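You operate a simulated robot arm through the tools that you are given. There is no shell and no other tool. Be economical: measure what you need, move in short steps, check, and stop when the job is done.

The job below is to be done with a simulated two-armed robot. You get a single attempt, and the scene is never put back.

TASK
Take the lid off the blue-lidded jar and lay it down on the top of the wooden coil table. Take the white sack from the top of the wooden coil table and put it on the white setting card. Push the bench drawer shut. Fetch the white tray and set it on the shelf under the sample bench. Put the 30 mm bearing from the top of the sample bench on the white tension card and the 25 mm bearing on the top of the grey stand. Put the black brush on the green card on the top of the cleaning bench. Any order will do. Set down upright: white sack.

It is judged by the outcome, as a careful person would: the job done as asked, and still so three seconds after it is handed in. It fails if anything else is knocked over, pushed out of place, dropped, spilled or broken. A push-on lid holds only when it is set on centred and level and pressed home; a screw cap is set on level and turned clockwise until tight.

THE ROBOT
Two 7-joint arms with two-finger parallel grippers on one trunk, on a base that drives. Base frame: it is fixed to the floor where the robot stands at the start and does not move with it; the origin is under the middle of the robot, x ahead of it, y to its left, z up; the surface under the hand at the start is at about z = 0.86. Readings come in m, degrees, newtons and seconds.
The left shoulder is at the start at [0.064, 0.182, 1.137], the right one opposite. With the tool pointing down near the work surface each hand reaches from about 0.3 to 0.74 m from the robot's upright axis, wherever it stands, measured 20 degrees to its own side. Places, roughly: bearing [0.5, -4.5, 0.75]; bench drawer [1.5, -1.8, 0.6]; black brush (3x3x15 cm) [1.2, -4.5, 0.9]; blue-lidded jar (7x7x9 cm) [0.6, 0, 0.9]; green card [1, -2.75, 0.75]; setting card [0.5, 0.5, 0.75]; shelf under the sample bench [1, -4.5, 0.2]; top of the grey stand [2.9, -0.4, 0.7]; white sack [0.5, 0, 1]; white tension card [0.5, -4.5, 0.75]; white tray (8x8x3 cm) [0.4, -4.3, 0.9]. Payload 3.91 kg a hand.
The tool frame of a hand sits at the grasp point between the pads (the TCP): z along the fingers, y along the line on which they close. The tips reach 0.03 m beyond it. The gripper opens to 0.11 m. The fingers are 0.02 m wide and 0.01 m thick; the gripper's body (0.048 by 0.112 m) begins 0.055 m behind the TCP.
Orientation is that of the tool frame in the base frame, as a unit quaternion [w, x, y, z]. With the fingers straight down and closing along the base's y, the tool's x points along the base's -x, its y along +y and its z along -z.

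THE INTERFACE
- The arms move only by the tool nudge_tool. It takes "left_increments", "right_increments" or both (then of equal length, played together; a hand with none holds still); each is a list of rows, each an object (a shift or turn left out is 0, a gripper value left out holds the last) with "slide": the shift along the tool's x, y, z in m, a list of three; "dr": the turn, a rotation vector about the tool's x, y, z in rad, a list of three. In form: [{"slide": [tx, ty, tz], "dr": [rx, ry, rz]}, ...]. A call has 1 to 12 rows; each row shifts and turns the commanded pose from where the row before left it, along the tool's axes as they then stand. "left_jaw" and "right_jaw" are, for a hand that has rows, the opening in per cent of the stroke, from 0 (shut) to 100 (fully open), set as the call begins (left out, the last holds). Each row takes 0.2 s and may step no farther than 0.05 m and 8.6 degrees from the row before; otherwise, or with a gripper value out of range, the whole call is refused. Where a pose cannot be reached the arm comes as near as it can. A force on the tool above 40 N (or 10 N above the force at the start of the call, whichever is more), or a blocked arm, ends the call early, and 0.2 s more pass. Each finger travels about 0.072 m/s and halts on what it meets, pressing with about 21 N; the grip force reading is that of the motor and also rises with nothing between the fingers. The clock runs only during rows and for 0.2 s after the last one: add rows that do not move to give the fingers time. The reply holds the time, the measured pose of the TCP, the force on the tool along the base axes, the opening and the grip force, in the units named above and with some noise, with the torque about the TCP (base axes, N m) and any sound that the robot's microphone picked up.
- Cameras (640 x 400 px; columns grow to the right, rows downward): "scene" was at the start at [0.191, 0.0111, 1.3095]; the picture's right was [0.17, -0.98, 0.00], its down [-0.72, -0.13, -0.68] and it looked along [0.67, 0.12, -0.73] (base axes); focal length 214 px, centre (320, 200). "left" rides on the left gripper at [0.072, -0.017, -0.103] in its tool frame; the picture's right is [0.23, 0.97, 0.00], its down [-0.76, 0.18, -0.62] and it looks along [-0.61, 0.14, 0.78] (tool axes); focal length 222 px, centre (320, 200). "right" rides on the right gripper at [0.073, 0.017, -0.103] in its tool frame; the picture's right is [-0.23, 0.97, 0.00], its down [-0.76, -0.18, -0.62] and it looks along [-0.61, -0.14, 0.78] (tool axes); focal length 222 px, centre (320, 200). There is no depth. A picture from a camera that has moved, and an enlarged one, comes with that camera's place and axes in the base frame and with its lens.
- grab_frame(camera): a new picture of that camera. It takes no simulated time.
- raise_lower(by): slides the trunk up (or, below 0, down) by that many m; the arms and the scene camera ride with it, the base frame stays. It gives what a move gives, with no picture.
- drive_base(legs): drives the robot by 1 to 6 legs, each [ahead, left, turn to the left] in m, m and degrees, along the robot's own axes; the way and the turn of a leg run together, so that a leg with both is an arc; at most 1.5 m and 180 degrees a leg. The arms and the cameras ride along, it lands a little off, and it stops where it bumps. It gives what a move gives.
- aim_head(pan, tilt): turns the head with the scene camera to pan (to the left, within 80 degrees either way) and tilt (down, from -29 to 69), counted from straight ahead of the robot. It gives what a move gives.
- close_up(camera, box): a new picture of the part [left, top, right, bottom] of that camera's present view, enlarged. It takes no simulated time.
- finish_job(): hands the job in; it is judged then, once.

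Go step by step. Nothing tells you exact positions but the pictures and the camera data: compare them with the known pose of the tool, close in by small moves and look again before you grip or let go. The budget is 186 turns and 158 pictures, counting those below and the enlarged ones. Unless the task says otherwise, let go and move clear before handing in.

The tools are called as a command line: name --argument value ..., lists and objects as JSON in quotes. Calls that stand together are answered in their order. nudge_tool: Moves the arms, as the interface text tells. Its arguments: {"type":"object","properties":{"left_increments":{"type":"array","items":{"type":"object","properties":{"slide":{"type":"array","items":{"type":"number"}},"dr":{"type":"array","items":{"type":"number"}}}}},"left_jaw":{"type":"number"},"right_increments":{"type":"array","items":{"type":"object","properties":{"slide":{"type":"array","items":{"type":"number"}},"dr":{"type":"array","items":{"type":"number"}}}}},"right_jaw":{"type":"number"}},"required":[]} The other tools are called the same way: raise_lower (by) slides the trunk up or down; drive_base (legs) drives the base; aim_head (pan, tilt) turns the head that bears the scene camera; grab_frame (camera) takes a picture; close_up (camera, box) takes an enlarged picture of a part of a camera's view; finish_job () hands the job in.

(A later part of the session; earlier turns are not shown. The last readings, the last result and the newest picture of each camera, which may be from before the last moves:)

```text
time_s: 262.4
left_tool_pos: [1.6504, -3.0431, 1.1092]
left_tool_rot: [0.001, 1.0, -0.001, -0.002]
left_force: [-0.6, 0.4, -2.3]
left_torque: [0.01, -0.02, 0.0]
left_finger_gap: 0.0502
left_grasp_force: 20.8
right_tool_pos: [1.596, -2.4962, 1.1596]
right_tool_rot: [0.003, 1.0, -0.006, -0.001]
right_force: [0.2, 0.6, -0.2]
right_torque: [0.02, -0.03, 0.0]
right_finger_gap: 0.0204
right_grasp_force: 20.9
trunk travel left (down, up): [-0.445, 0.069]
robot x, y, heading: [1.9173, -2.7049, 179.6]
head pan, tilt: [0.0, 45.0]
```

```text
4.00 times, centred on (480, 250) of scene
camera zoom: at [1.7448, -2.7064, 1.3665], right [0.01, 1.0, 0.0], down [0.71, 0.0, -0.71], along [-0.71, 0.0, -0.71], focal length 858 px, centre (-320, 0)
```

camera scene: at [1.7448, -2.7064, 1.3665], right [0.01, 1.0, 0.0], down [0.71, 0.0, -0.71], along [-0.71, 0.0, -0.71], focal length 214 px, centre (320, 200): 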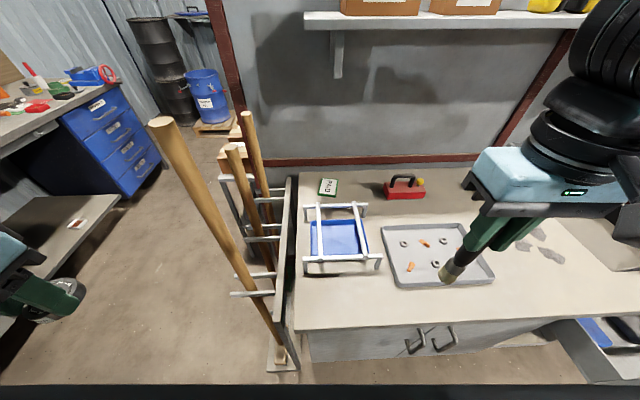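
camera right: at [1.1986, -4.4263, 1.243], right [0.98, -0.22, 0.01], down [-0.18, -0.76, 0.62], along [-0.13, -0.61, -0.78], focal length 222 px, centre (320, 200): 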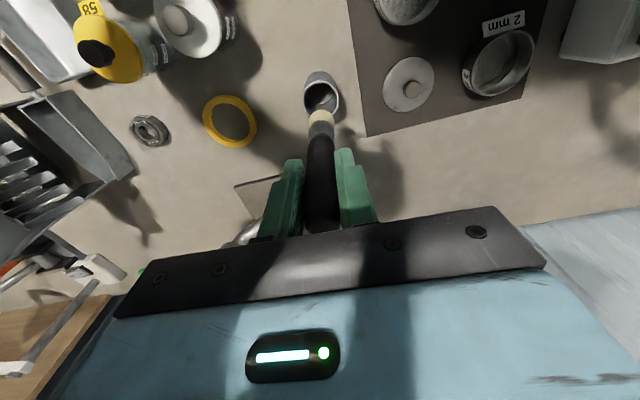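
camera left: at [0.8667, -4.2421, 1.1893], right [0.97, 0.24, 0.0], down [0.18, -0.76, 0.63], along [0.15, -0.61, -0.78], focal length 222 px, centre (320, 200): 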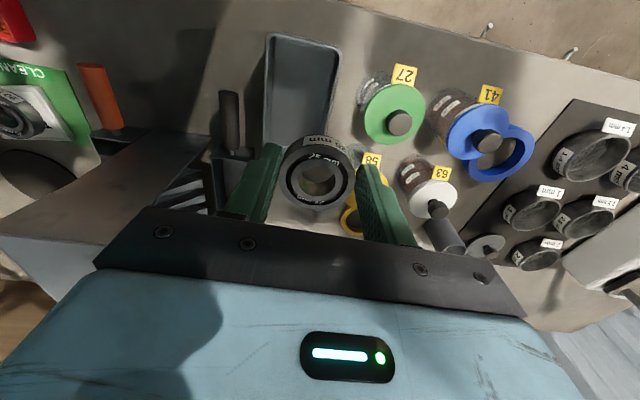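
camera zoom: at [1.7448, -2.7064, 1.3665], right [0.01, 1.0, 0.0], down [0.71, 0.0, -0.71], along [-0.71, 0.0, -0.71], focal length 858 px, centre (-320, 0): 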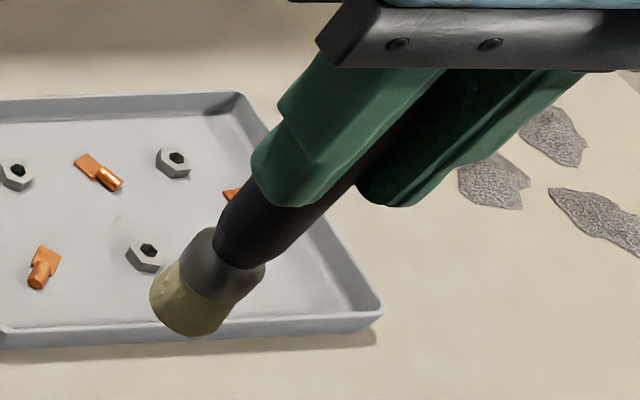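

The bristle end is flat and wide, so it can be set down standing. Drive left and closer, watching for contact.

drive_base --legs '[[0, 0.14, 0], [0.11, 0, 0]]'

nudge_tool --right_increments '[{"slide": [-0.045, -0.004, 0]}, {"slide": [-0.045, -0.004, 0]}, {"slide": [-0.045, -0.004, 0]}, {"slide": [-0.045, -0.004, 0]}, {"slide": [-0.045, -0.004, 0]}, {"slide": [-0.045, -0.004, 0]}, {}]'

grab_frame --camera "scene"

grab_frame --camera "right"

```text
time_s: 264.9
left_tool_pos: [1.59, -3.1828, 1.1077]
left_tool_rot: [0.002, 1.0, 0.0, 0.002]
left_force: [-1.5, -0.4, -2.7]
left_torque: [0.01, -0.09, -0.02]
left_finger_gap: 0.0503
left_grasp_force: 20.8
right_tool_pos: [1.533, -2.6374, 1.1595]
right_tool_rot: [0.002, 1.0, -0.004, 0.001]
right_force: [-0.3, -0.8, -1.0]
right_torque: [0.03, -0.1, -0.02]
right_finger_gap: 0.0204
right_grasp_force: 20.8
trunk travel left (down, up): [-0.445, 0.069]
robot x, y, heading: [1.8615, -2.8424, 179.8]
head pan, tilt: [0.0, 45.0]
stopped in leg 2: the robot was blocked; the commanded pose is now the measured one
```

```text
time_s: 266.5
left_tool_pos: [1.5969, -3.1822, 1.1095]
left_tool_rot: [0.001, 1.0, 0.0, -0.001]
left_force: [0.0, -0.2, -0.1]
left_torque: [0.0, 0.01, 0.03]
left_finger_gap: 0.0502
left_grasp_force: 21.3
right_tool_pos: [1.2694, -2.6113, 1.1627]
right_tool_rot: [0.003, 1.0, -0.004, -0.002]
right_force: [0.3, -0.2, 0.3]
right_torque: [0.02, 0.02, -0.02]
right_finger_gap: 0.0207
right_grasp_force: 21.1
trunk travel left (down, up): [-0.445, 0.069]
robot x, y, heading: [1.8608, -2.8428, 179.9]
head pan, tilt: [0.0, 45.0]
```

```text
22 pictures are left
camera scene: at [1.6891, -2.8452, 1.3666], right [0.0, 1.0, 0.0], down [0.71, 0.0, -0.71], along [-0.71, 0.0, -0.71], focal length 214 px, centre (320, 200)
```

scene: 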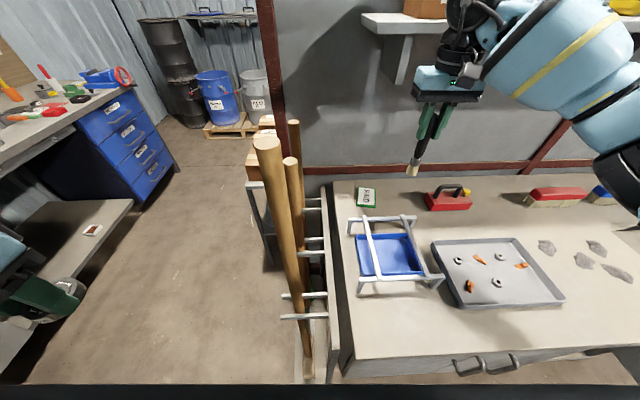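

```text
21 pictures are left
camera right: at [1.342, -2.6274, 1.2652], right [-0.23, -0.97, 0.01], down [-0.76, 0.19, 0.63], along [-0.61, 0.14, -0.78], focal length 222 px, centre (320, 200)
```

right: 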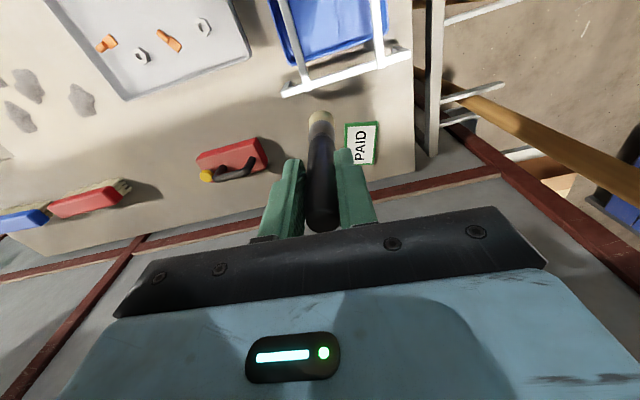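

Card pinned at [1.116, -2.673], z ≈ 0.81, from both cameras. A wall shelf is at z ≈ 1.32, so I first lower to TCP 1.03 (brush just above the rack, top 0.87), then reach in.

nudge_tool --right_increments '[{"slide": [0, 0, 0.045]}, {"slide": [0, 0, 0.045]}, {"slide": [0, 0.02, 0.04]}, {"slide": [0, 0.02, 0]}, {"slide": [-0.035, 0.01, 0]}, {"slide": [-0.035, 0.01, 0]}, {"slide": [-0.035, 0, 0]}, {"slide": [-0.035, 0, 0]}, {}]'

grab_frame --camera "right"

```text
time_s: 268.5
left_tool_pos: [1.5958, -3.1837, 1.1107]
left_tool_rot: [0.002, 1.0, 0.0, -0.002]
left_force: [0.2, 0.0, -0.9]
left_torque: [0.01, 0.0, 0.03]
left_finger_gap: 0.0502
left_grasp_force: 21.1
right_tool_pos: [1.176, -2.6706, 1.0327]
right_tool_rot: [0.002, 1.0, -0.004, -0.003]
right_force: [-0.4, -1.1, -0.5]
right_torque: [0.02, -0.04, -0.02]
right_finger_gap: 0.0205
right_grasp_force: 21.3
right hand out of reach, approached as far as the arm can: row 7, 8
trunk travel left (down, up): [-0.445, 0.069]
robot x, y, heading: [1.8576, -2.8417, 179.6]
head pan, tilt: [0.0, 45.0]
```

```text
20 pictures are left
camera right: at [1.2479, -2.6866, 1.1365], right [-0.23, -0.97, 0.01], down [-0.76, 0.19, 0.63], along [-0.61, 0.14, -0.78], focal length 222 px, centre (320, 200)
```

right: 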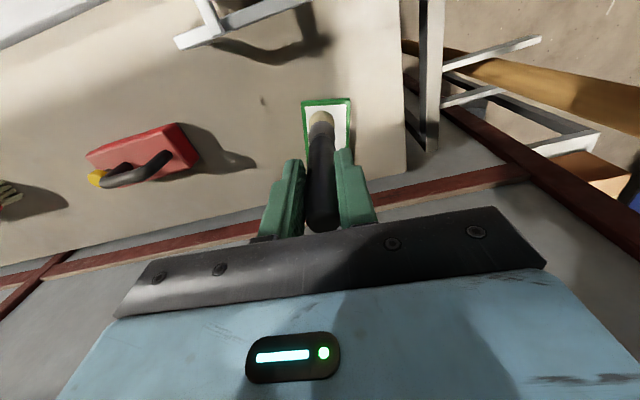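

Needs about 4.6 cm more reach. Reach improves lower down; try descending while extending.

nudge_tool --right_increments '[{"slide": [-0.01, 0, 0.03]}, {"slide": [-0.015, 0, 0.025]}, {"slide": [-0.015, 0, 0.015]}, {}]'

```text
time_s: 269.5
left_tool_pos: [1.5966, -3.1846, 1.1101]
left_tool_rot: [0.002, 1.0, 0.0, -0.001]
left_force: [0.8, 0.6, -1.8]
left_torque: [-0.01, -0.02, 0.02]
left_finger_gap: 0.0502
left_grasp_force: 21.2
right_tool_pos: [1.171, -2.6662, 0.9779]
right_tool_rot: [0.003, 1.0, -0.004, -0.002]
right_force: [-0.9, 0.7, -0.6]
right_torque: [-0.01, 0.02, -0.04]
right_finger_gap: 0.0205
right_grasp_force: 20.6
right hand out of reach, approached as far as the arm can: row 1, 2, 3
trunk travel left (down, up): [-0.445, 0.069]
robot x, y, heading: [1.8608, -2.8434, 179.5]
head pan, tilt: [0.0, 45.0]
```

Max reach is ≈ 0.71 m here. Turning the base ~15° left brings the right shoulder forward; I first pull the hand back and to the right so the turn carries it over the card.

nudge_tool --right_increments '[{"slide": [0, 0, -0.03]}, {"slide": [0.01, 0, -0.035]}, {"slide": [0.02, -0.04, 0]}, {"slide": [0.02, -0.04, 0]}, {"slide": [0.02, -0.04, 0]}, {"slide": [0.01, -0.04, 0]}, {"slide": [0, -0.03, 0]}, {}]'

drive_base --legs '[[0, 0, 16]]'

grab_frame --camera "right"

```text
time_s: 271.3
left_tool_pos: [1.5959, -3.1824, 1.1101]
left_tool_rot: [0.002, 1.0, 0.0, -0.001]
left_force: [0.3, 0.2, -0.6]
left_torque: [-0.01, -0.02, 0.02]
left_finger_gap: 0.0503
left_grasp_force: 21.5
right_tool_pos: [1.2535, -2.476, 1.044]
right_tool_rot: [0.002, 1.0, -0.003, -0.002]
right_force: [0.5, -0.4, -0.5]
right_torque: [-0.01, -0.03, -0.02]
right_finger_gap: 0.0206
right_grasp_force: 20.4
trunk travel left (down, up): [-0.445, 0.069]
robot x, y, heading: [1.8592, -2.848, 179.6]
head pan, tilt: [0.0, 45.0]
```

```text
time_s: 272.6
left_tool_pos: [1.7015, -3.2422, 1.1103]
left_tool_rot: [0.002, 0.99, 0.14, -0.001]
left_force: [-0.1, 0.7, -1.4]
left_torque: [0.03, -0.01, 0.01]
left_finger_gap: 0.0504
left_grasp_force: 21.4
right_tool_pos: [1.1752, -2.6563, 1.0445]
right_tool_rot: [0.003, 0.991, 0.137, -0.001]
right_force: [0.2, 1.2, -0.9]
right_torque: [0.01, -0.02, 0.0]
right_finger_gap: 0.0204
right_grasp_force: 20.7
trunk travel left (down, up): [-0.445, 0.069]
robot x, y, heading: [1.8581, -2.8428, -163.9]
head pan, tilt: [0.0, 45.0]
```

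```text
19 pictures are left
camera right: at [1.2496, -2.6537, 1.1468], right [0.04, -1.0, 0.01], down [-0.78, -0.03, 0.63], along [-0.62, -0.03, -0.78], focal length 222 px, centre (320, 200)
```

right: 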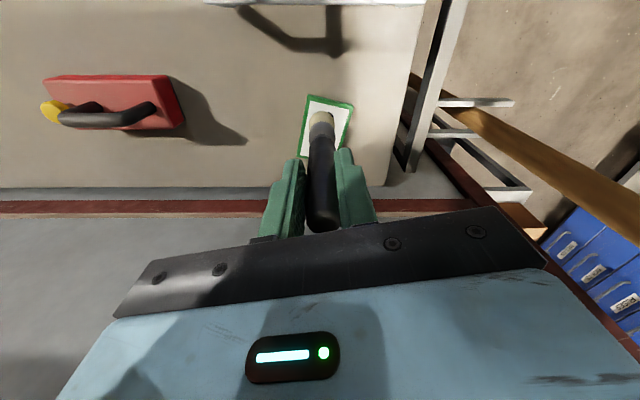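

The card centre is ≈ [1.126, -2.671]. Extend 5 cm and lower.

nudge_tool --right_increments '[{"slide": [-0.02, 0, 0.01]}, {"slide": [-0.02, 0, 0.02]}, {"slide": [-0.012, 0, 0.02]}, {"slide": [0, 0, 0.02]}, {}]'

grab_frame --camera "right"

```text
time_s: 273.8
left_tool_pos: [1.701, -3.2431, 1.1088]
left_tool_rot: [0.002, 0.99, 0.14, -0.001]
left_force: [0.2, 1.5, -1.2]
left_torque: [0.03, 0.01, -0.02]
left_finger_gap: 0.0501
left_grasp_force: 20.4
right_tool_pos: [1.125, -2.6724, 0.9737]
right_tool_rot: [0.004, 0.991, 0.136, -0.001]
right_force: [0.4, -0.4, 0.0]
right_torque: [-0.01, 0.0, 0.0]
right_finger_gap: 0.0204
right_grasp_force: 20.8
trunk travel left (down, up): [-0.445, 0.069]
robot x, y, heading: [1.8581, -2.8411, -164.3]
head pan, tilt: [0.0, 45.0]
```

```text
18 pictures are left
camera right: at [1.1999, -2.6688, 1.0769], right [0.04, -1.0, 0.01], down [-0.78, -0.03, 0.63], along [-0.62, -0.03, -0.78], focal length 222 px, centre (320, 200)
```

right: 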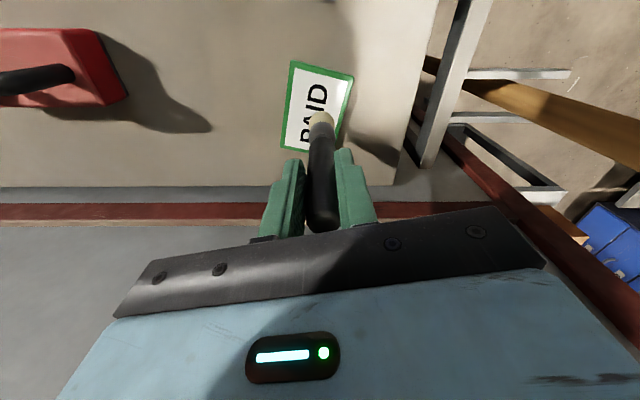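

Straight down now lands on the card centre. Lower to contact in small steps.

nudge_tool --right_increments '[{"slide": [0, 0, 0.015]}, {"slide": [0, 0, 0.01]}, {"slide": [0, 0, 0.005]}, {}]'

nudge_tool --right_increments '[{"slide": [0, 0, 0.004]}, {"slide": [0, 0, 0.004]}, {}]'

grab_frame --camera "right"

```text
time_s: 274.8
left_tool_pos: [1.7001, -3.2422, 1.1098]
left_tool_rot: [0.001, 0.99, 0.14, -0.001]
left_force: [0.2, 0.5, -0.9]
left_torque: [0.03, -0.03, -0.02]
left_finger_gap: 0.0501
left_grasp_force: 21.2
right_tool_pos: [1.1243, -2.6731, 0.9438]
right_tool_rot: [0.003, 0.991, 0.135, -0.002]
right_force: [-0.1, 0.3, -0.4]
right_torque: [-0.02, -0.03, 0.0]
right_finger_gap: 0.0205
right_grasp_force: 21.4
trunk travel left (down, up): [-0.445, 0.069]
robot x, y, heading: [1.8591, -2.8401, -164.0]
head pan, tilt: [0.0, 45.0]
```

```text
time_s: 275.6
left_tool_pos: [1.7017, -3.2426, 1.1113]
left_tool_rot: [0.002, 0.99, 0.14, -0.002]
left_force: [-1.2, 0.3, -1.7]
left_torque: [0.03, -0.02, -0.02]
left_finger_gap: 0.0503
left_grasp_force: 20.9
right_tool_pos: [1.1251, -2.6734, 0.9385]
right_tool_rot: [0.003, 0.991, 0.136, -0.004]
right_force: [-0.3, 2.0, 14.4]
right_torque: [0.14, 0.19, -0.02]
right_finger_gap: 0.0206
right_grasp_force: 21.3
trunk travel left (down, up): [-0.445, 0.069]
robot x, y, heading: [1.8607, -2.8406, -164.2]
head pan, tilt: [0.0, 45.0]
```

```text
17 pictures are left
camera right: at [1.2, -2.6687, 1.0415], right [0.04, -1.0, 0.01], down [-0.78, -0.03, 0.63], along [-0.63, -0.03, -0.78], focal length 222 px, centre (320, 200)
```

right: 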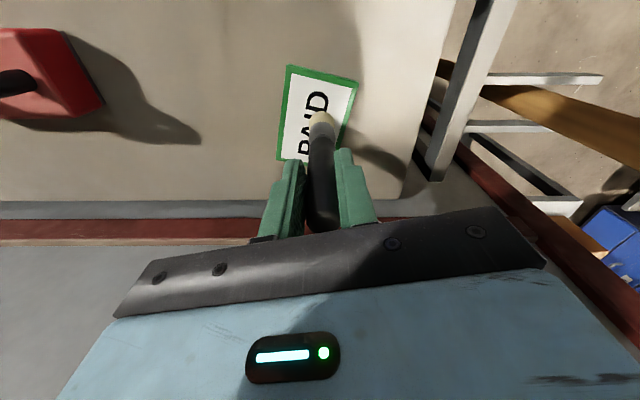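

Contact, tip mid-card. Ease off 2 mm, then open slightly and check it stands.

nudge_tool --right_increments '[{"slide": [0, 0, -0.002]}, {}]'

nudge_tool --right_increments '[{}, {}, {}]' --right_jaw 25

grab_frame --camera "right"

```text
time_s: 276.2
left_tool_pos: [1.7013, -3.2433, 1.1096]
left_tool_rot: [0.002, 0.99, 0.14, -0.002]
left_force: [-0.3, -0.1, -2.2]
left_torque: [0.0, -0.02, -0.03]
left_finger_gap: 0.0502
left_grasp_force: 20.4
right_tool_pos: [1.1256, -2.6735, 0.9382]
right_tool_rot: [0.003, 0.991, 0.135, -0.002]
right_force: [-2.4, -0.3, 9.4]
right_torque: [-0.01, 0.47, 0.0]
right_finger_gap: 0.0204
right_grasp_force: 20.8
trunk travel left (down, up): [-0.445, 0.069]
robot x, y, heading: [1.8566, -2.8424, -164.0]
head pan, tilt: [0.0, 45.0]
```

```text
time_s: 277.0
left_tool_pos: [1.6993, -3.2425, 1.1095]
left_tool_rot: [0.002, 0.99, 0.141, -0.002]
left_force: [-0.4, -0.4, -1.1]
left_torque: [-0.01, 0.0, 0.0]
left_finger_gap: 0.0503
left_grasp_force: 21.0
right_tool_pos: [1.1256, -2.6724, 0.9371]
right_tool_rot: [0.002, 0.991, 0.136, -0.001]
right_force: [-0.8, 0.2, -0.7]
right_torque: [0.01, -0.01, 0.0]
right_finger_gap: 0.0276
right_grasp_force: 0.0
trunk travel left (down, up): [-0.445, 0.069]
robot x, y, heading: [1.8628, -2.8444, -164.1]
head pan, tilt: [0.0, 45.0]
```

```text
16 pictures are left
camera right: at [1.1994, -2.6687, 1.0412], right [0.04, -1.0, 0.01], down [-0.78, -0.03, 0.62], along [-0.62, -0.03, -0.78], focal length 222 px, centre (320, 200)
```

right: 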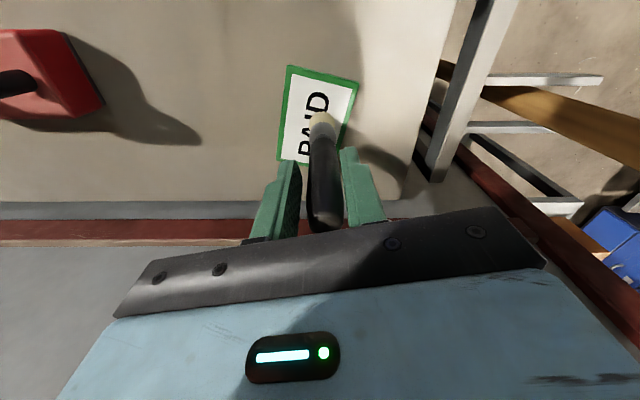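

nudge_tool --right_increments '[{}, {}, {}, {}, {}, {}]' --right_jaw 45

close_up --camera "right" --box '[230, 60, 420, 240]'

```text
time_s: 278.4
left_tool_pos: [1.7004, -3.2431, 1.1108]
left_tool_rot: [0.002, 0.99, 0.14, -0.002]
left_force: [0.2, 0.6, -0.6]
left_torque: [0.0, -0.04, 0.02]
left_finger_gap: 0.05
left_grasp_force: 20.8
right_tool_pos: [1.1258, -2.6729, 0.9381]
right_tool_rot: [0.003, 0.991, 0.135, -0.001]
right_force: [0.0, -0.3, 0.3]
right_torque: [-0.01, 0.01, 0.0]
right_finger_gap: 0.0495
right_grasp_force: 0.1
trunk travel left (down, up): [-0.445, 0.069]
robot x, y, heading: [1.8596, -2.8376, -164.2]
head pan, tilt: [0.0, 45.0]
```

```text
2.22 times, centred on (325, 150) of right
camera zoom: at [1.1994, -2.6687, 1.0415], right [0.04, -1.0, 0.01], down [-0.78, -0.03, 0.63], along [-0.62, -0.03, -0.78], focal length 494 px, centre (309, 311)
```

zoom: 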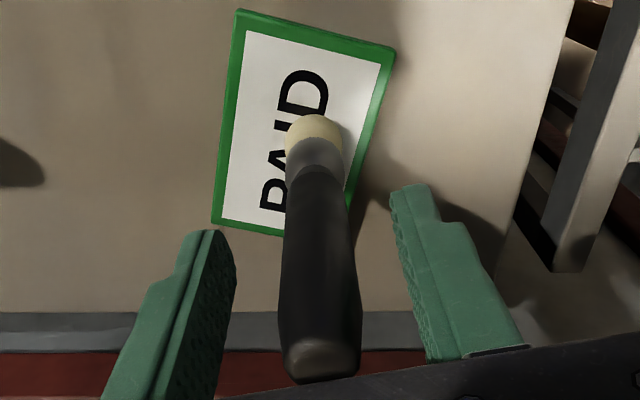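

The brush stands steadily on the card. Open fully, rise straight up 9 cm and withdraw.

nudge_tool --right_increments '[{}, {}, {"slide": [0, 0, -0.02]}, {"slide": [0, 0, -0.035]}, {"slide": [0, 0, -0.035]}, {"slide": [0.04, 0, 0]}, {"slide": [0.045, 0, 0]}, {"slide": [0.045, 0, -0.01]}, {"slide": [0.045, 0, -0.01]}, {"slide": [0.045, 0, 0]}, {"slide": [0.045, 0, 0]}, {}]' --right_jaw 75

aim_head --pan -25 --tilt 35

grab_frame --camera "scene"

```text
time_s: 281.0
left_tool_pos: [1.6998, -3.2435, 1.1103]
left_tool_rot: [0.002, 0.99, 0.14, -0.001]
left_force: [0.7, -0.8, -0.9]
left_torque: [0.0, -0.07, 0.0]
left_finger_gap: 0.0503
left_grasp_force: 21.1
right_tool_pos: [1.3798, -2.6019, 1.0448]
right_tool_rot: [0.003, 0.991, 0.136, -0.001]
right_force: [0.2, -0.2, 0.0]
right_torque: [0.03, -0.03, 0.02]
right_finger_gap: 0.0826
right_grasp_force: 0.0
trunk travel left (down, up): [-0.445, 0.069]
robot x, y, heading: [1.8578, -2.8409, -164.0]
head pan, tilt: [0.0, 45.0]
```

```text
time_s: 281.9
left_tool_pos: [1.7004, -3.2436, 1.1103]
left_tool_rot: [0.002, 0.99, 0.14, -0.002]
left_force: [0.2, 0.6, -1.7]
left_torque: [0.0, 0.0, -0.01]
left_finger_gap: 0.0502
left_grasp_force: 21.0
right_tool_pos: [1.3799, -2.6013, 1.0459]
right_tool_rot: [0.003, 0.991, 0.135, -0.001]
right_force: [-0.1, 0.3, -0.2]
right_torque: [0.02, 0.01, 0.0]
right_finger_gap: 0.0824
right_grasp_force: 0.2
trunk travel left (down, up): [-0.445, 0.069]
robot x, y, heading: [1.8604, -2.8429, -164.3]
head pan, tilt: [-25.0, 35.0]
```

```text
14 pictures are left
camera scene: at [1.6862, -2.8565, 1.3813], right [0.16, 0.99, 0.0], down [0.57, -0.09, -0.82], along [-0.81, 0.13, -0.57], focal length 214 px, centre (320, 200)
```

scene: 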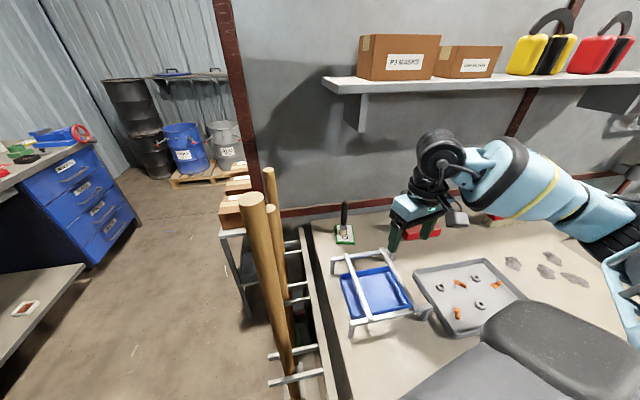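

Brush stands on the card; the tray is also visible on its shelf. Next the open drawer, at about [1.71, -1.83, 0.65]. Back off, square up and move along.

drive_base --legs '[[-0.4, 0, 0], [0, 0, -16], [0, -1.1, 0]]'

aim_head --pan -10 --tilt 45

grab_frame --camera "scene"

```text
time_s: 295.1
left_tool_pos: [1.9956, -1.9455, 1.109]
left_tool_rot: [0.002, 1.0, 0.005, -0.002]
left_force: [0.3, -0.2, -1.9]
left_torque: [-0.04, -0.03, -0.04]
left_finger_gap: 0.0501
left_grasp_force: 20.9
right_tool_pos: [1.8594, -1.2411, 1.0453]
right_tool_rot: [0.003, 1.0, 0.001, -0.002]
right_force: [0.4, -0.1, -0.7]
right_torque: [-0.02, 0.0, 0.0]
right_finger_gap: 0.0825
right_grasp_force: 0.0
trunk travel left (down, up): [-0.445, 0.069]
robot x, y, heading: [2.2589, -1.6044, -180.0]
head pan, tilt: [-25.0, 35.0]
```

```text
time_s: 295.9
left_tool_pos: [1.9945, -1.9447, 1.1106]
left_tool_rot: [0.002, 1.0, 0.005, -0.002]
left_force: [-0.4, 0.0, -2.4]
left_torque: [0.02, -0.01, -0.01]
left_finger_gap: 0.0504
left_grasp_force: 20.7
right_tool_pos: [1.8578, -1.2422, 1.0453]
right_tool_rot: [0.002, 1.0, 0.001, -0.002]
right_force: [-0.4, 0.1, 0.3]
right_torque: [0.0, -0.03, 0.05]
right_finger_gap: 0.0825
right_grasp_force: 0.0
trunk travel left (down, up): [-0.445, 0.069]
robot x, y, heading: [2.2553, -1.6072, -179.8]
head pan, tilt: [-10.0, 45.0]
```

```text
13 pictures are left
camera scene: at [2.0861, -1.593, 1.3665], right [0.17, 0.99, 0.0], down [0.7, -0.12, -0.71], along [-0.7, 0.12, -0.71], focal length 214 px, centre (320, 200)
```

scene: 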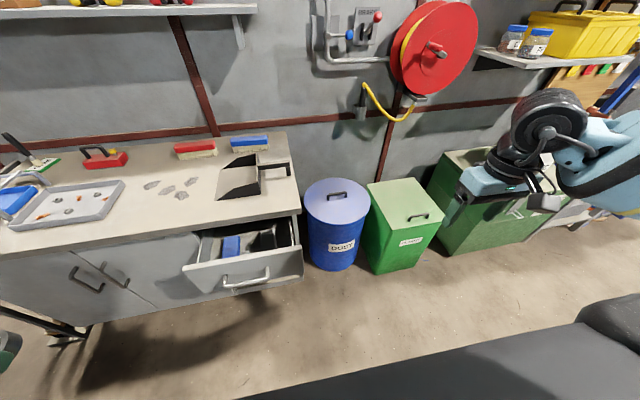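

The drawer is under the right end of this bench, front ≈ x 1.66, y −2.0…−1.6, z 0.51–0.70. I'll push with fingertips pitched forward so the wrist stays clear of the bench top.

drive_base --legs '[[0, 0.36, 0]]'

nudge_tool --right_increments '[{"slide": [0, 0.04, 0], "dr": [0, -0.148, 0]}, {"dr": [0, -0.148, 0], "slide": [0, 0.04, 0]}, {"dr": [0, -0.148, 0], "slide": [0, 0.04, 0]}, {"dr": [0, -0.148, 0], "slide": [0, 0.04, 0]}, {"dr": [0, -0.148, 0]}, {"dr": [0, -0.148, 0]}, {"dr": [0, -0.148, 0]}, {}]' --right_jaw 0

raise_lower --by -0.35

aim_head --pan -15 --tilt 30

grab_frame --camera "scene"

```text
time_s: 299.6
left_tool_pos: [1.9958, -2.3031, 1.1096]
left_tool_rot: [0.002, 1.0, 0.002, -0.002]
left_force: [0.0, 0.7, -1.0]
left_torque: [-0.03, -0.01, -0.02]
left_finger_gap: 0.0504
left_grasp_force: 21.2
right_tool_pos: [1.8614, -1.6013, 1.0465]
right_tool_rot: [0.002, 1.0, -0.002, -0.001]
right_force: [0.5, 0.1, 0.2]
right_torque: [-0.01, -0.02, 0.02]
right_finger_gap: 0.0825
right_grasp_force: 0.0
trunk travel left (down, up): [-0.445, 0.069]
robot x, y, heading: [2.2606, -1.9595, -180.0]
head pan, tilt: [-10.0, 45.0]
```

```text
time_s: 301.4
left_tool_pos: [1.9949, -2.3045, 1.109]
left_tool_rot: [0.002, 1.0, 0.002, -0.001]
left_force: [-1.3, -0.2, -1.3]
left_torque: [0.01, 0.01, -0.03]
left_finger_gap: 0.0504
left_grasp_force: 21.0
right_tool_pos: [1.7984, -1.7764, 1.043]
right_tool_rot: [0.002, 0.868, -0.003, -0.497]
right_force: [-0.2, 0.0, 0.7]
right_torque: [0.02, 0.01, 0.01]
right_finger_gap: 0.0
right_grasp_force: 20.6
right hand out of reach, approached as far as the arm can: row 4, 5, 6, 7
trunk travel left (down, up): [-0.445, 0.069]
robot x, y, heading: [2.2583, -1.9579, -179.9]
head pan, tilt: [-10.0, 45.0]
```

```text
time_s: 304.9
left_tool_pos: [1.9598, -2.3043, 0.6707]
left_tool_rot: [0.002, 0.979, 0.003, 0.203]
left_force: [0.5, 0.3, -1.9]
left_torque: [0.03, 0.04, -0.03]
left_finger_gap: 0.0504
left_grasp_force: 20.9
right_tool_pos: [1.8066, -1.7742, 0.5316]
right_tool_rot: [0.001, 0.951, -0.002, -0.31]
right_force: [0.3, 0.2, 0.2]
right_torque: [-0.03, 0.01, 0.01]
right_finger_gap: 0.0002
right_grasp_force: 21.1
trunk travel left (down, up): [-0.095, 0.419]
robot x, y, heading: [2.2596, -1.9655, -180.1]
head pan, tilt: [-10.0, 45.0]
```

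```text
time_s: 305.6
left_tool_pos: [1.9588, -2.3037, 0.6703]
left_tool_rot: [0.002, 0.979, 0.002, 0.203]
left_force: [-0.2, 0.0, -1.7]
left_torque: [-0.03, -0.01, -0.02]
left_finger_gap: 0.0504
left_grasp_force: 21.4
right_tool_pos: [1.8061, -1.7752, 0.5324]
right_tool_rot: [0.001, 0.951, -0.003, -0.31]
right_force: [0.4, -0.7, -0.5]
right_torque: [-0.01, -0.05, 0.03]
right_finger_gap: 0.0002
right_grasp_force: 20.7
trunk travel left (down, up): [-0.095, 0.419]
robot x, y, heading: [2.2582, -1.9599, -179.9]
head pan, tilt: [-15.0, 30.0]
```

```text
12 pictures are left
camera scene: at [1.9484, -1.9433, 1.0006], right [0.26, 0.97, 0.0], down [0.48, -0.13, -0.87], along [-0.84, 0.22, -0.5], focal length 214 px, centre (320, 200)
```

scene: 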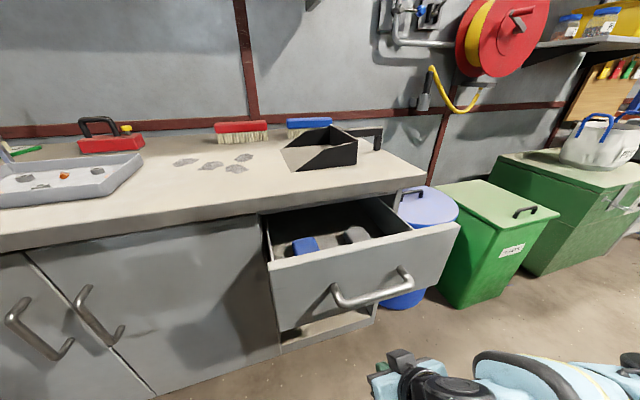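

Geometry settled: drawer panel x ≈ 1.675, handle ≈ [1.71, -1.777, 0.636]. I raise the closed fingers to handle height and push by driving forward.

nudge_tool --right_increments '[{"slide": [-0.0245, 0, -0.0335]}, {"slide": [-0.0245, 0, -0.0335]}, {}]'

drive_base --legs '[[0.06, 0, 0]]'

grab_frame --camera "scene"

```text
time_s: 306.4
left_tool_pos: [1.9584, -2.3048, 0.6693]
left_tool_rot: [0.002, 0.979, 0.003, 0.203]
left_force: [0.7, 1.1, -0.6]
left_torque: [0.05, -0.02, 0.02]
left_finger_gap: 0.05
left_grasp_force: 21.2
right_tool_pos: [1.7749, -1.7839, 0.602]
right_tool_rot: [0.001, 0.951, -0.002, -0.309]
right_force: [0.1, -0.5, 0.4]
right_torque: [-0.01, 0.0, 0.01]
right_finger_gap: 0.0
right_grasp_force: 21.5
right hand out of reach, approached as far as the arm can: row 1, 2
trunk travel left (down, up): [-0.095, 0.419]
robot x, y, heading: [2.2564, -1.9624, -180.2]
head pan, tilt: [-15.0, 30.0]
```

```text
time_s: 307.4
left_tool_pos: [1.8984, -2.3048, 0.6697]
left_tool_rot: [0.002, 0.979, 0.002, 0.203]
left_force: [0.3, 0.2, -1.3]
left_torque: [0.0, -0.02, 0.02]
left_finger_gap: 0.05
left_grasp_force: 20.8
right_tool_pos: [1.7135, -1.7841, 0.6008]
right_tool_rot: [-0.001, 0.951, -0.003, -0.309]
right_force: [0.1, 0.3, -0.5]
right_torque: [0.01, 0.0, -0.03]
right_finger_gap: 0.0001
right_grasp_force: 20.9
trunk travel left (down, up): [-0.095, 0.419]
robot x, y, heading: [2.1983, -1.9628, -180.1]
head pan, tilt: [-15.0, 30.0]
```

```text
11 pictures are left
camera scene: at [1.887, -1.9434, 1.0005], right [0.26, 0.97, 0.0], down [0.48, -0.13, -0.87], along [-0.84, 0.22, -0.5], focal length 214 px, centre (320, 200)
```

scene: 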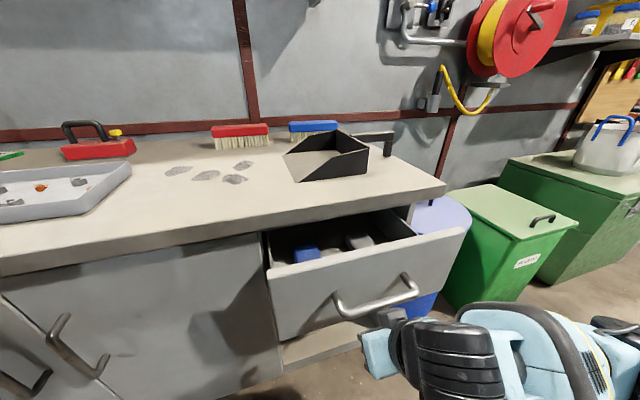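

The drawer has already slid in by a few cm (the handle is being pushed without resistance). Continue pushing.

drive_base --legs '[[0.07, 0, 0]]'

grab_frame --camera "scene"

```text
time_s: 308.4
left_tool_pos: [1.8292, -2.3048, 0.6693]
left_tool_rot: [0.002, 0.979, 0.002, 0.203]
left_force: [-0.1, 1.2, -1.4]
left_torque: [0.0, 0.01, -0.01]
left_finger_gap: 0.0503
left_grasp_force: 21.1
right_tool_pos: [1.6447, -1.7849, 0.6001]
right_tool_rot: [-0.001, 0.952, -0.003, -0.307]
right_force: [0.0, -0.2, -0.3]
right_torque: [0.0, 0.0, 0.0]
right_finger_gap: 0.0001
right_grasp_force: 21.5
trunk travel left (down, up): [-0.095, 0.419]
robot x, y, heading: [2.1323, -1.967, -179.8]
head pan, tilt: [-15.0, 30.0]
```

```text
10 pictures are left
camera scene: at [1.8177, -1.9437, 1.0004], right [0.26, 0.97, 0.0], down [0.48, -0.13, -0.87], along [-0.84, 0.22, -0.5], focal length 214 px, centre (320, 200)
```

scene: 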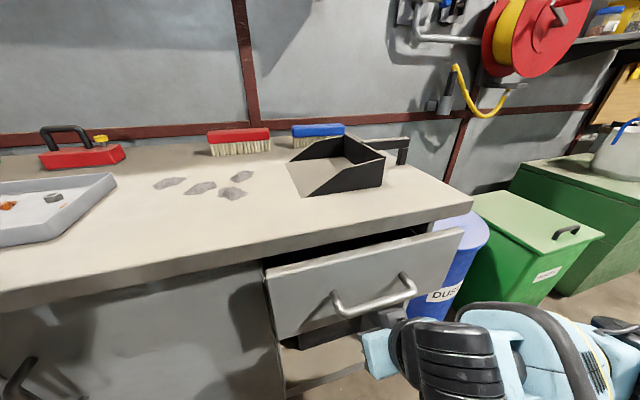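

drive_base --legs '[[0.06, 0, 0]]'

drive_base --legs '[[0.03, 0, 0]]'

grab_frame --camera "scene"

```text
time_s: 309.5
left_tool_pos: [1.768, -2.3057, 0.6699]
left_tool_rot: [0.002, 0.979, 0.003, 0.203]
left_force: [-0.1, 0.3, -0.5]
left_torque: [-0.01, 0.0, -0.01]
left_finger_gap: 0.0502
left_grasp_force: 20.6
right_tool_pos: [1.5864, -1.7869, 0.6013]
right_tool_rot: [0.002, 0.951, 0.001, -0.31]
right_force: [0.8, 0.5, 0.5]
right_torque: [-0.01, 0.03, 0.01]
right_finger_gap: 0.0
right_grasp_force: 21.3
trunk travel left (down, up): [-0.095, 0.419]
robot x, y, heading: [2.0696, -1.9626, -179.5]
head pan, tilt: [-15.0, 30.0]
stopped in leg 1: the force on the tool passed its limit at 56 N (the readings are from after the stop); the commanded pose is now the measured one
```

```text
time_s: 310.4
left_tool_pos: [1.7543, -2.304, 0.6704]
left_tool_rot: [0.002, 0.98, 0.002, 0.201]
left_force: [1.1, 0.3, -1.2]
left_torque: [0.01, -0.02, 0.01]
left_finger_gap: 0.0503
left_grasp_force: 21.3
right_tool_pos: [1.5781, -1.7884, 0.6084]
right_tool_rot: [0.008, 0.949, 0.007, -0.314]
right_force: [15.3, 3.3, 12.9]
right_torque: [-0.44, 0.9, 0.28]
right_finger_gap: 0.0
right_grasp_force: 20.7
trunk travel left (down, up): [-0.095, 0.419]
robot x, y, heading: [2.0505, -1.9632, -179.9]
head pan, tilt: [-15.0, 30.0]
stopped in leg 1: the force on the tool passed its limit at 84 N (the readings are from after the stop); the commanded pose is now the measured one
```

```text
9 pictures are left
camera scene: at [1.7443, -1.9431, 1.001], right [0.26, 0.97, 0.0], down [0.48, -0.13, -0.87], along [-0.84, 0.22, -0.5], focal length 214 px, centre (320, 200)
```

scene: 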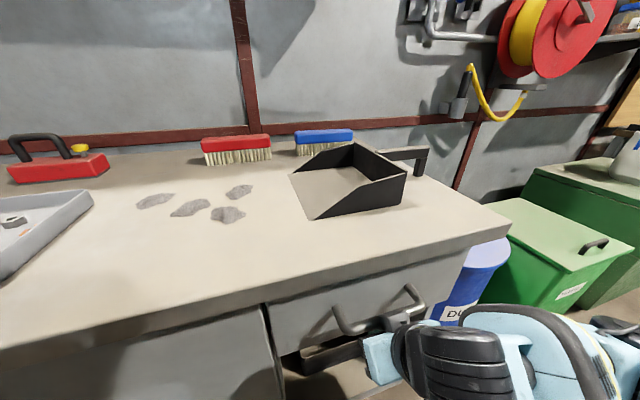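

The drawer seems home (push stopped at 56–84 N). Back off, raise the trunk and verify from a distance.

drive_base --legs '[[-0.35, 0, 0]]'

raise_lower --by 0.35

aim_head --pan -15 --tilt 35

grab_frame --camera "scene"

```text
time_s: 312.6
left_tool_pos: [2.1058, -2.3038, 0.6694]
left_tool_rot: [0.003, 0.979, 0.002, 0.202]
left_force: [0.1, -0.8, -1.7]
left_torque: [0.0, 0.0, -0.03]
left_finger_gap: 0.0502
left_grasp_force: 20.5
right_tool_pos: [1.929, -1.7892, 0.6069]
right_tool_rot: [0.008, 0.95, 0.007, -0.312]
right_force: [0.4, 0.7, 0.4]
right_torque: [0.02, 0.0, -0.02]
right_finger_gap: 0.0001
right_grasp_force: 21.3
trunk travel left (down, up): [-0.095, 0.419]
robot x, y, heading: [2.4003, -1.9615, -179.8]
head pan, tilt: [-15.0, 30.0]
```

```text
time_s: 316.1
left_tool_pos: [2.106, -2.3055, 1.0198]
left_tool_rot: [0.002, 0.979, 0.004, 0.203]
left_force: [-0.8, -0.8, -1.3]
left_torque: [-0.01, 0.0, 0.0]
left_finger_gap: 0.05
left_grasp_force: 20.8
right_tool_pos: [1.928, -1.7882, 0.9561]
right_tool_rot: [0.007, 0.95, 0.007, -0.312]
right_force: [-0.5, 0.4, 0.4]
right_torque: [0.0, 0.0, 0.01]
right_finger_gap: 0.0
right_grasp_force: 20.9
trunk travel left (down, up): [-0.445, 0.069]
robot x, y, heading: [2.4054, -1.9633, -179.8]
head pan, tilt: [-15.0, 30.0]
```

```text
time_s: 316.7
left_tool_pos: [2.1068, -2.305, 1.02]
left_tool_rot: [0.001, 0.979, 0.003, 0.202]
left_force: [-0.5, 0.4, -1.8]
left_torque: [0.01, 0.0, 0.01]
left_finger_gap: 0.05
left_grasp_force: 20.7
right_tool_pos: [1.9281, -1.7893, 0.9561]
right_tool_rot: [0.009, 0.95, 0.008, -0.311]
right_force: [-0.1, 0.6, 0.2]
right_torque: [0.04, -0.02, 0.01]
right_finger_gap: 0.0
right_grasp_force: 20.9
trunk travel left (down, up): [-0.445, 0.069]
robot x, y, heading: [2.4055, -1.9613, -179.7]
head pan, tilt: [-15.0, 35.0]
```

```text
8 pictures are left
camera scene: at [2.2296, -1.9435, 1.3813], right [0.26, 0.97, 0.0], down [0.55, -0.15, -0.82], along [-0.79, 0.21, -0.57], focal length 214 px, centre (320, 200)
```

scene: 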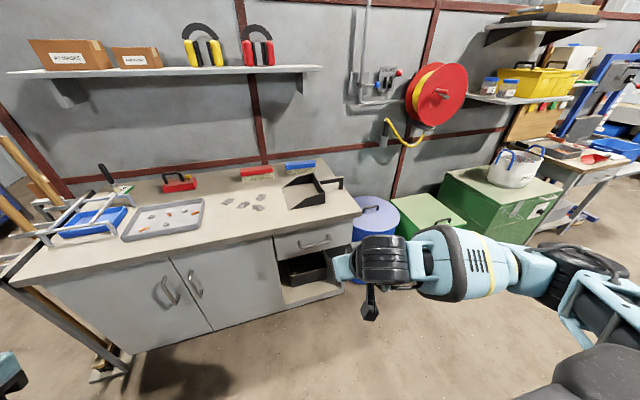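

The drawer is flush and the brush still stands. Now level the left hand (bearing) and turn toward the grey stand near [2.9, -0.4].

nudge_tool --left_increments '[{"dr": [0, -0.136, 0], "slide": [0, 0, -0.03]}, {"dr": [0, -0.136, 0], "slide": [0, 0, -0.03]}, {"dr": [0, -0.136, 0]}, {}]'

drive_base --legs '[[0, 0, -90]]'

aim_head --pan -10 --tilt 25

grab_frame --camera "scene"

```text
time_s: 317.7
left_tool_pos: [2.086, -2.3044, 1.076]
left_tool_rot: [0.003, 1.0, 0.003, -0.001]
left_force: [-0.5, -0.1, -2.1]
left_torque: [-0.02, 0.02, -0.02]
left_finger_gap: 0.0503
left_grasp_force: 20.6
right_tool_pos: [1.9282, -1.7881, 0.9554]
right_tool_rot: [0.008, 0.95, 0.007, -0.311]
right_force: [-0.3, 0.2, 0.2]
right_torque: [0.0, 0.0, 0.01]
right_finger_gap: 0.0
right_grasp_force: 20.7
trunk travel left (down, up): [-0.445, 0.069]
robot x, y, heading: [2.403, -1.9652, -179.9]
head pan, tilt: [-15.0, 35.0]
```

```text
time_s: 321.9
left_tool_pos: [2.0659, -1.6425, 1.0753]
left_tool_rot: [-0.002, -0.706, 0.708, 0.002]
left_force: [0.6, 0.8, -1.6]
left_torque: [0.0, -0.01, 0.0]
left_finger_gap: 0.0503
left_grasp_force: 20.8
right_tool_pos: [2.5824, -1.4887, 0.9552]
right_tool_rot: [-0.216, 0.674, -0.67, -0.225]
right_force: [-0.5, 0.4, -0.5]
right_torque: [0.01, 0.0, 0.01]
right_finger_gap: 0.0
right_grasp_force: 20.7
trunk travel left (down, up): [-0.445, 0.069]
robot x, y, heading: [2.403, -1.9637, 89.8]
head pan, tilt: [-15.0, 35.0]
```

```text
time_s: 322.7
left_tool_pos: [2.0655, -1.642, 1.0756]
left_tool_rot: [-0.002, -0.705, 0.709, 0.002]
left_force: [-1.0, 1.2, -1.6]
left_torque: [0.0, 0.03, 0.01]
left_finger_gap: 0.0504
left_grasp_force: 20.8
right_tool_pos: [2.582, -1.4889, 0.9568]
right_tool_rot: [-0.215, 0.674, -0.67, -0.226]
right_force: [0.0, 0.4, -0.6]
right_torque: [-0.02, -0.01, 0.01]
right_finger_gap: 0.0
right_grasp_force: 21.4
trunk travel left (down, up): [-0.445, 0.069]
robot x, y, heading: [2.4071, -1.9628, 89.4]
head pan, tilt: [-10.0, 25.0]
```

```text
7 pictures are left
camera scene: at [2.4196, -1.7869, 1.397], right [0.98, -0.18, 0.0], down [-0.08, -0.42, -0.91], along [0.16, 0.89, -0.42], focal length 214 px, centre (320, 200)
```

scene: 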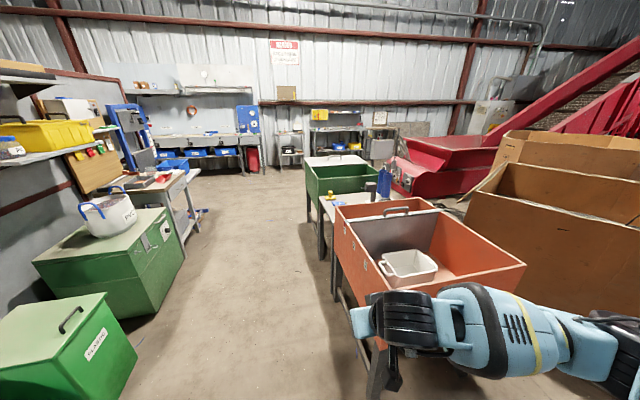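

The grey stand is at about [2.9, -0.43], between the orange bin and the green tank. I zoom in on its top.

close_up --camera "scene" --box '[300, 160, 420, 250]'

```text
4.44 times, centred on (360, 205) of scene
camera zoom: at [2.4196, -1.7869, 1.397], right [0.98, -0.18, 0.0], down [-0.08, -0.42, -0.91], along [0.16, 0.89, -0.42], focal length 953 px, centre (142, 178)
```

zoom: 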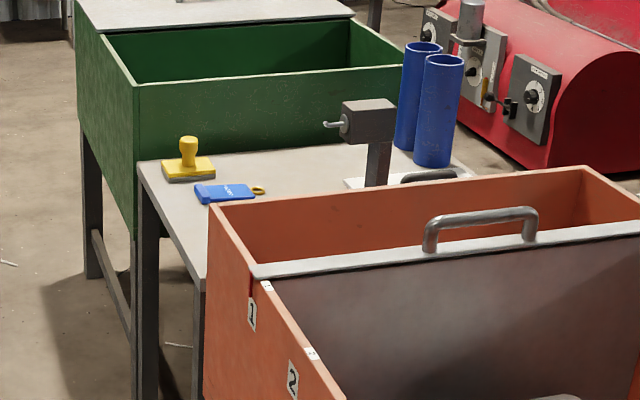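

Free spot on the stand top: about [2.83, -0.53], in front of the blue tag. I tuck the right hand, drive up the aisle and face +x.

nudge_tool --right_increments '[{"slide": [0.0126, 0, -0.0464]}, {"slide": [0.0126, 0, -0.0464]}, {"slide": [0.0126, 0, -0.0464]}, {"slide": [0.0126, 0, -0.0464]}, {}]'

drive_base --legs '[[0, 0.18, 0], [1.23, 0, 0], [0, 0, -90]]'

aim_head --pan 10 --tilt 40

grab_frame --camera "scene"

```text
time_s: 323.9
left_tool_pos: [2.0645, -1.6416, 1.075]
left_tool_rot: [-0.001, -0.706, 0.708, 0.003]
left_force: [0.0, 1.2, -0.6]
left_torque: [-0.02, 0.0, -0.02]
left_finger_gap: 0.0501
left_grasp_force: 21.3
right_tool_pos: [2.5589, -1.5694, 1.0862]
right_tool_rot: [-0.216, 0.674, -0.67, -0.226]
right_force: [-0.2, -0.1, -0.3]
right_torque: [-0.02, 0.0, -0.02]
right_finger_gap: 0.0
right_grasp_force: 21.1
right hand out of reach, approached as far as the arm can: row 2, 3, 4
trunk travel left (down, up): [-0.445, 0.069]
robot x, y, heading: [2.4078, -1.9601, 89.6]
head pan, tilt: [-10.0, 25.0]
```

```text
time_s: 335.6
left_tool_pos: [2.5209, -0.3862, 1.0743]
left_tool_rot: [0.0, -0.026, 1.0, 0.003]
left_force: [-0.2, -0.3, -0.7]
left_torque: [-0.03, 0.0, -0.01]
left_finger_gap: 0.05
left_grasp_force: 20.9
right_tool_pos: [2.621, -0.874, 1.0864]
right_tool_rot: [0.311, -0.03, 0.95, 0.015]
right_force: [0.5, -0.2, -0.1]
right_torque: [0.0, 0.0, -0.01]
right_finger_gap: 0.0
right_grasp_force: 21.1
trunk travel left (down, up): [-0.445, 0.069]
robot x, y, heading: [2.2238, -0.7424, 2.6]
head pan, tilt: [-10.0, 25.0]
```

```text
time_s: 336.4
left_tool_pos: [2.522, -0.3862, 1.0744]
left_tool_rot: [0.001, -0.025, 1.0, 0.002]
left_force: [-0.3, 0.0, -1.2]
left_torque: [0.0, 0.01, 0.01]
left_finger_gap: 0.0501
left_grasp_force: 20.8
right_tool_pos: [2.6214, -0.8742, 1.0869]
right_tool_rot: [0.311, -0.029, 0.95, 0.015]
right_force: [-0.4, 0.1, 0.1]
right_torque: [-0.03, -0.01, 0.02]
right_finger_gap: 0.0001
right_grasp_force: 21.0
trunk travel left (down, up): [-0.445, 0.069]
robot x, y, heading: [2.218, -0.7428, 2.9]
head pan, tilt: [10.0, 40.0]
```

```text
5 pictures are left
camera scene: at [2.3894, -0.7215, 1.3738], right [0.22, -0.98, 0.0], down [-0.63, -0.14, -0.77], along [0.75, 0.17, -0.64], focal length 214 px, centre (320, 200)
```

scene: 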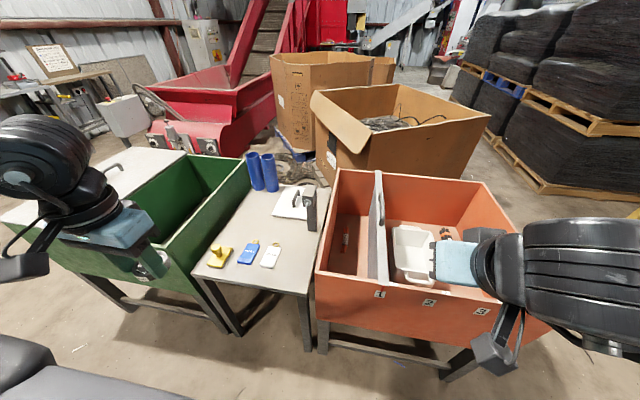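

Stand top z ≈ 0.70; its centre near [2.94, -0.38] is free (behind the tags, in front of the small vise). Drive closer and carry the bearing there.

drive_base --legs '[[0.12, 0.12, -2.9]]'

nudge_tool --left_increments '[{"slide": [-0.042, -0.015, 0]}, {"slide": [-0.042, -0.015, 0]}, {"slide": [-0.042, -0.015, 0]}, {"slide": [-0.042, -0.015, 0]}, {"slide": [-0.042, -0.015, 0.01]}, {"slide": [-0.042, -0.015, 0.01]}, {"slide": [-0.042, -0.015, 0.01]}, {"slide": [0, 0, 0.045]}, {"slide": [0, 0, 0.045]}, {}]'

```text
time_s: 338.1
left_tool_pos: [2.657, -0.2803, 1.0759]
left_tool_rot: [0.0, 0.001, 1.0, 0.003]
left_force: [-0.2, 0.5, -1.2]
left_torque: [0.01, 0.02, -0.02]
left_finger_gap: 0.05
left_grasp_force: 20.6
right_tool_pos: [2.7306, -0.7743, 1.0876]
right_tool_rot: [0.311, -0.003, 0.95, 0.006]
right_force: [0.5, -0.3, 0.2]
right_torque: [-0.02, 0.03, -0.01]
right_finger_gap: 0.0001
right_grasp_force: 20.8
trunk travel left (down, up): [-0.445, 0.069]
robot x, y, heading: [2.336, -0.6233, -0.0]
head pan, tilt: [10.0, 40.0]
```

```text
time_s: 340.3
left_tool_pos: [2.9433, -0.3698, 0.9561]
left_tool_rot: [0.001, 0.001, 1.0, 0.002]
left_force: [-0.2, 0.2, -0.7]
left_torque: [-0.01, 0.03, 0.02]
left_finger_gap: 0.0503
left_grasp_force: 20.5
left hand out of reach, approached as far as the arm can: row 7
right_tool_pos: [2.7305, -0.7742, 1.0874]
right_tool_rot: [0.312, -0.004, 0.95, 0.008]
right_force: [1.0, 0.8, -0.8]
right_torque: [0.02, -0.01, 0.03]
right_finger_gap: 0.0002
right_grasp_force: 21.0
trunk travel left (down, up): [-0.445, 0.069]
robot x, y, heading: [2.3358, -0.6219, 0.0]
head pan, tilt: [10.0, 40.0]
```

grab_frame --camera "left"

```text
4 pictures are left
camera left: at [2.8686, -0.3879, 1.0597], right [-0.23, 0.97, 0.0], down [0.76, 0.17, 0.63], along [0.61, 0.15, -0.78], focal length 222 px, centre (320, 200)
```

left: 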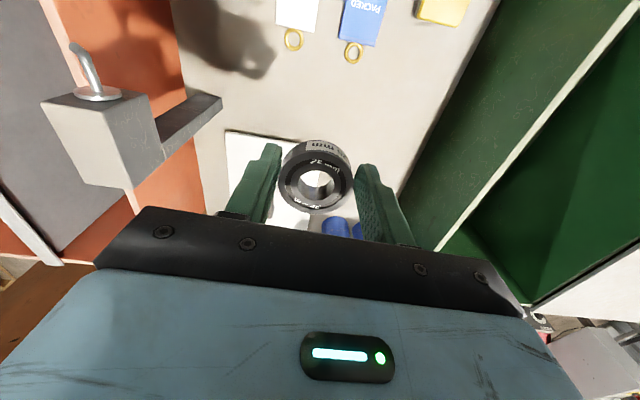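

The landing point under the bearing is clear (tags in front, vise plate behind). Lower toward z ≈ 0.74.

nudge_tool --left_increments '[{"slide": [0, 0, 0.045]}, {"slide": [0, 0, 0.045]}, {"slide": [0, 0, 0.045]}, {"slide": [0, 0, 0.035]}, {"slide": [0, 0, 0.02]}, {}]'

nudge_tool --left_increments '[{"slide": [0, 0, 0.005]}, {"slide": [0, 0, 0.005]}, {}]'

```text
time_s: 341.7
left_tool_pos: [2.8857, -0.3378, 0.8024]
left_tool_rot: [0.001, 0.001, 1.0, 0.003]
left_force: [0.6, 0.1, -0.3]
left_torque: [0.02, 0.02, -0.01]
left_finger_gap: 0.0502
left_grasp_force: 21.0
left hand out of reach, approached as far as the arm can: row 1, 2, 3, 4, 5
right_tool_pos: [2.7308, -0.7742, 1.0863]
right_tool_rot: [0.311, -0.003, 0.95, 0.006]
right_force: [-0.5, -0.7, -0.7]
right_torque: [-0.01, 0.02, -0.02]
right_finger_gap: 0.0
right_grasp_force: 21.3
trunk travel left (down, up): [-0.445, 0.069]
robot x, y, heading: [2.335, -0.6194, -0.4]
head pan, tilt: [10.0, 40.0]
```

```text
time_s: 342.5
left_tool_pos: [2.8819, -0.3341, 0.7946]
left_tool_rot: [0.001, 0.001, 1.0, 0.002]
left_force: [0.2, -0.1, -1.8]
left_torque: [0.03, 0.02, 0.02]
left_finger_gap: 0.05
left_grasp_force: 21.2
left hand out of reach, approached as far as the arm can: row 2
right_tool_pos: [2.7306, -0.774, 1.0869]
right_tool_rot: [0.311, -0.004, 0.95, 0.006]
right_force: [0.2, 0.3, 0.3]
right_torque: [0.01, 0.0, 0.03]
right_finger_gap: 0.0002
right_grasp_force: 21.4
trunk travel left (down, up): [-0.445, 0.069]
robot x, y, heading: [2.3397, -0.6222, -0.4]
head pan, tilt: [10.0, 40.0]
```

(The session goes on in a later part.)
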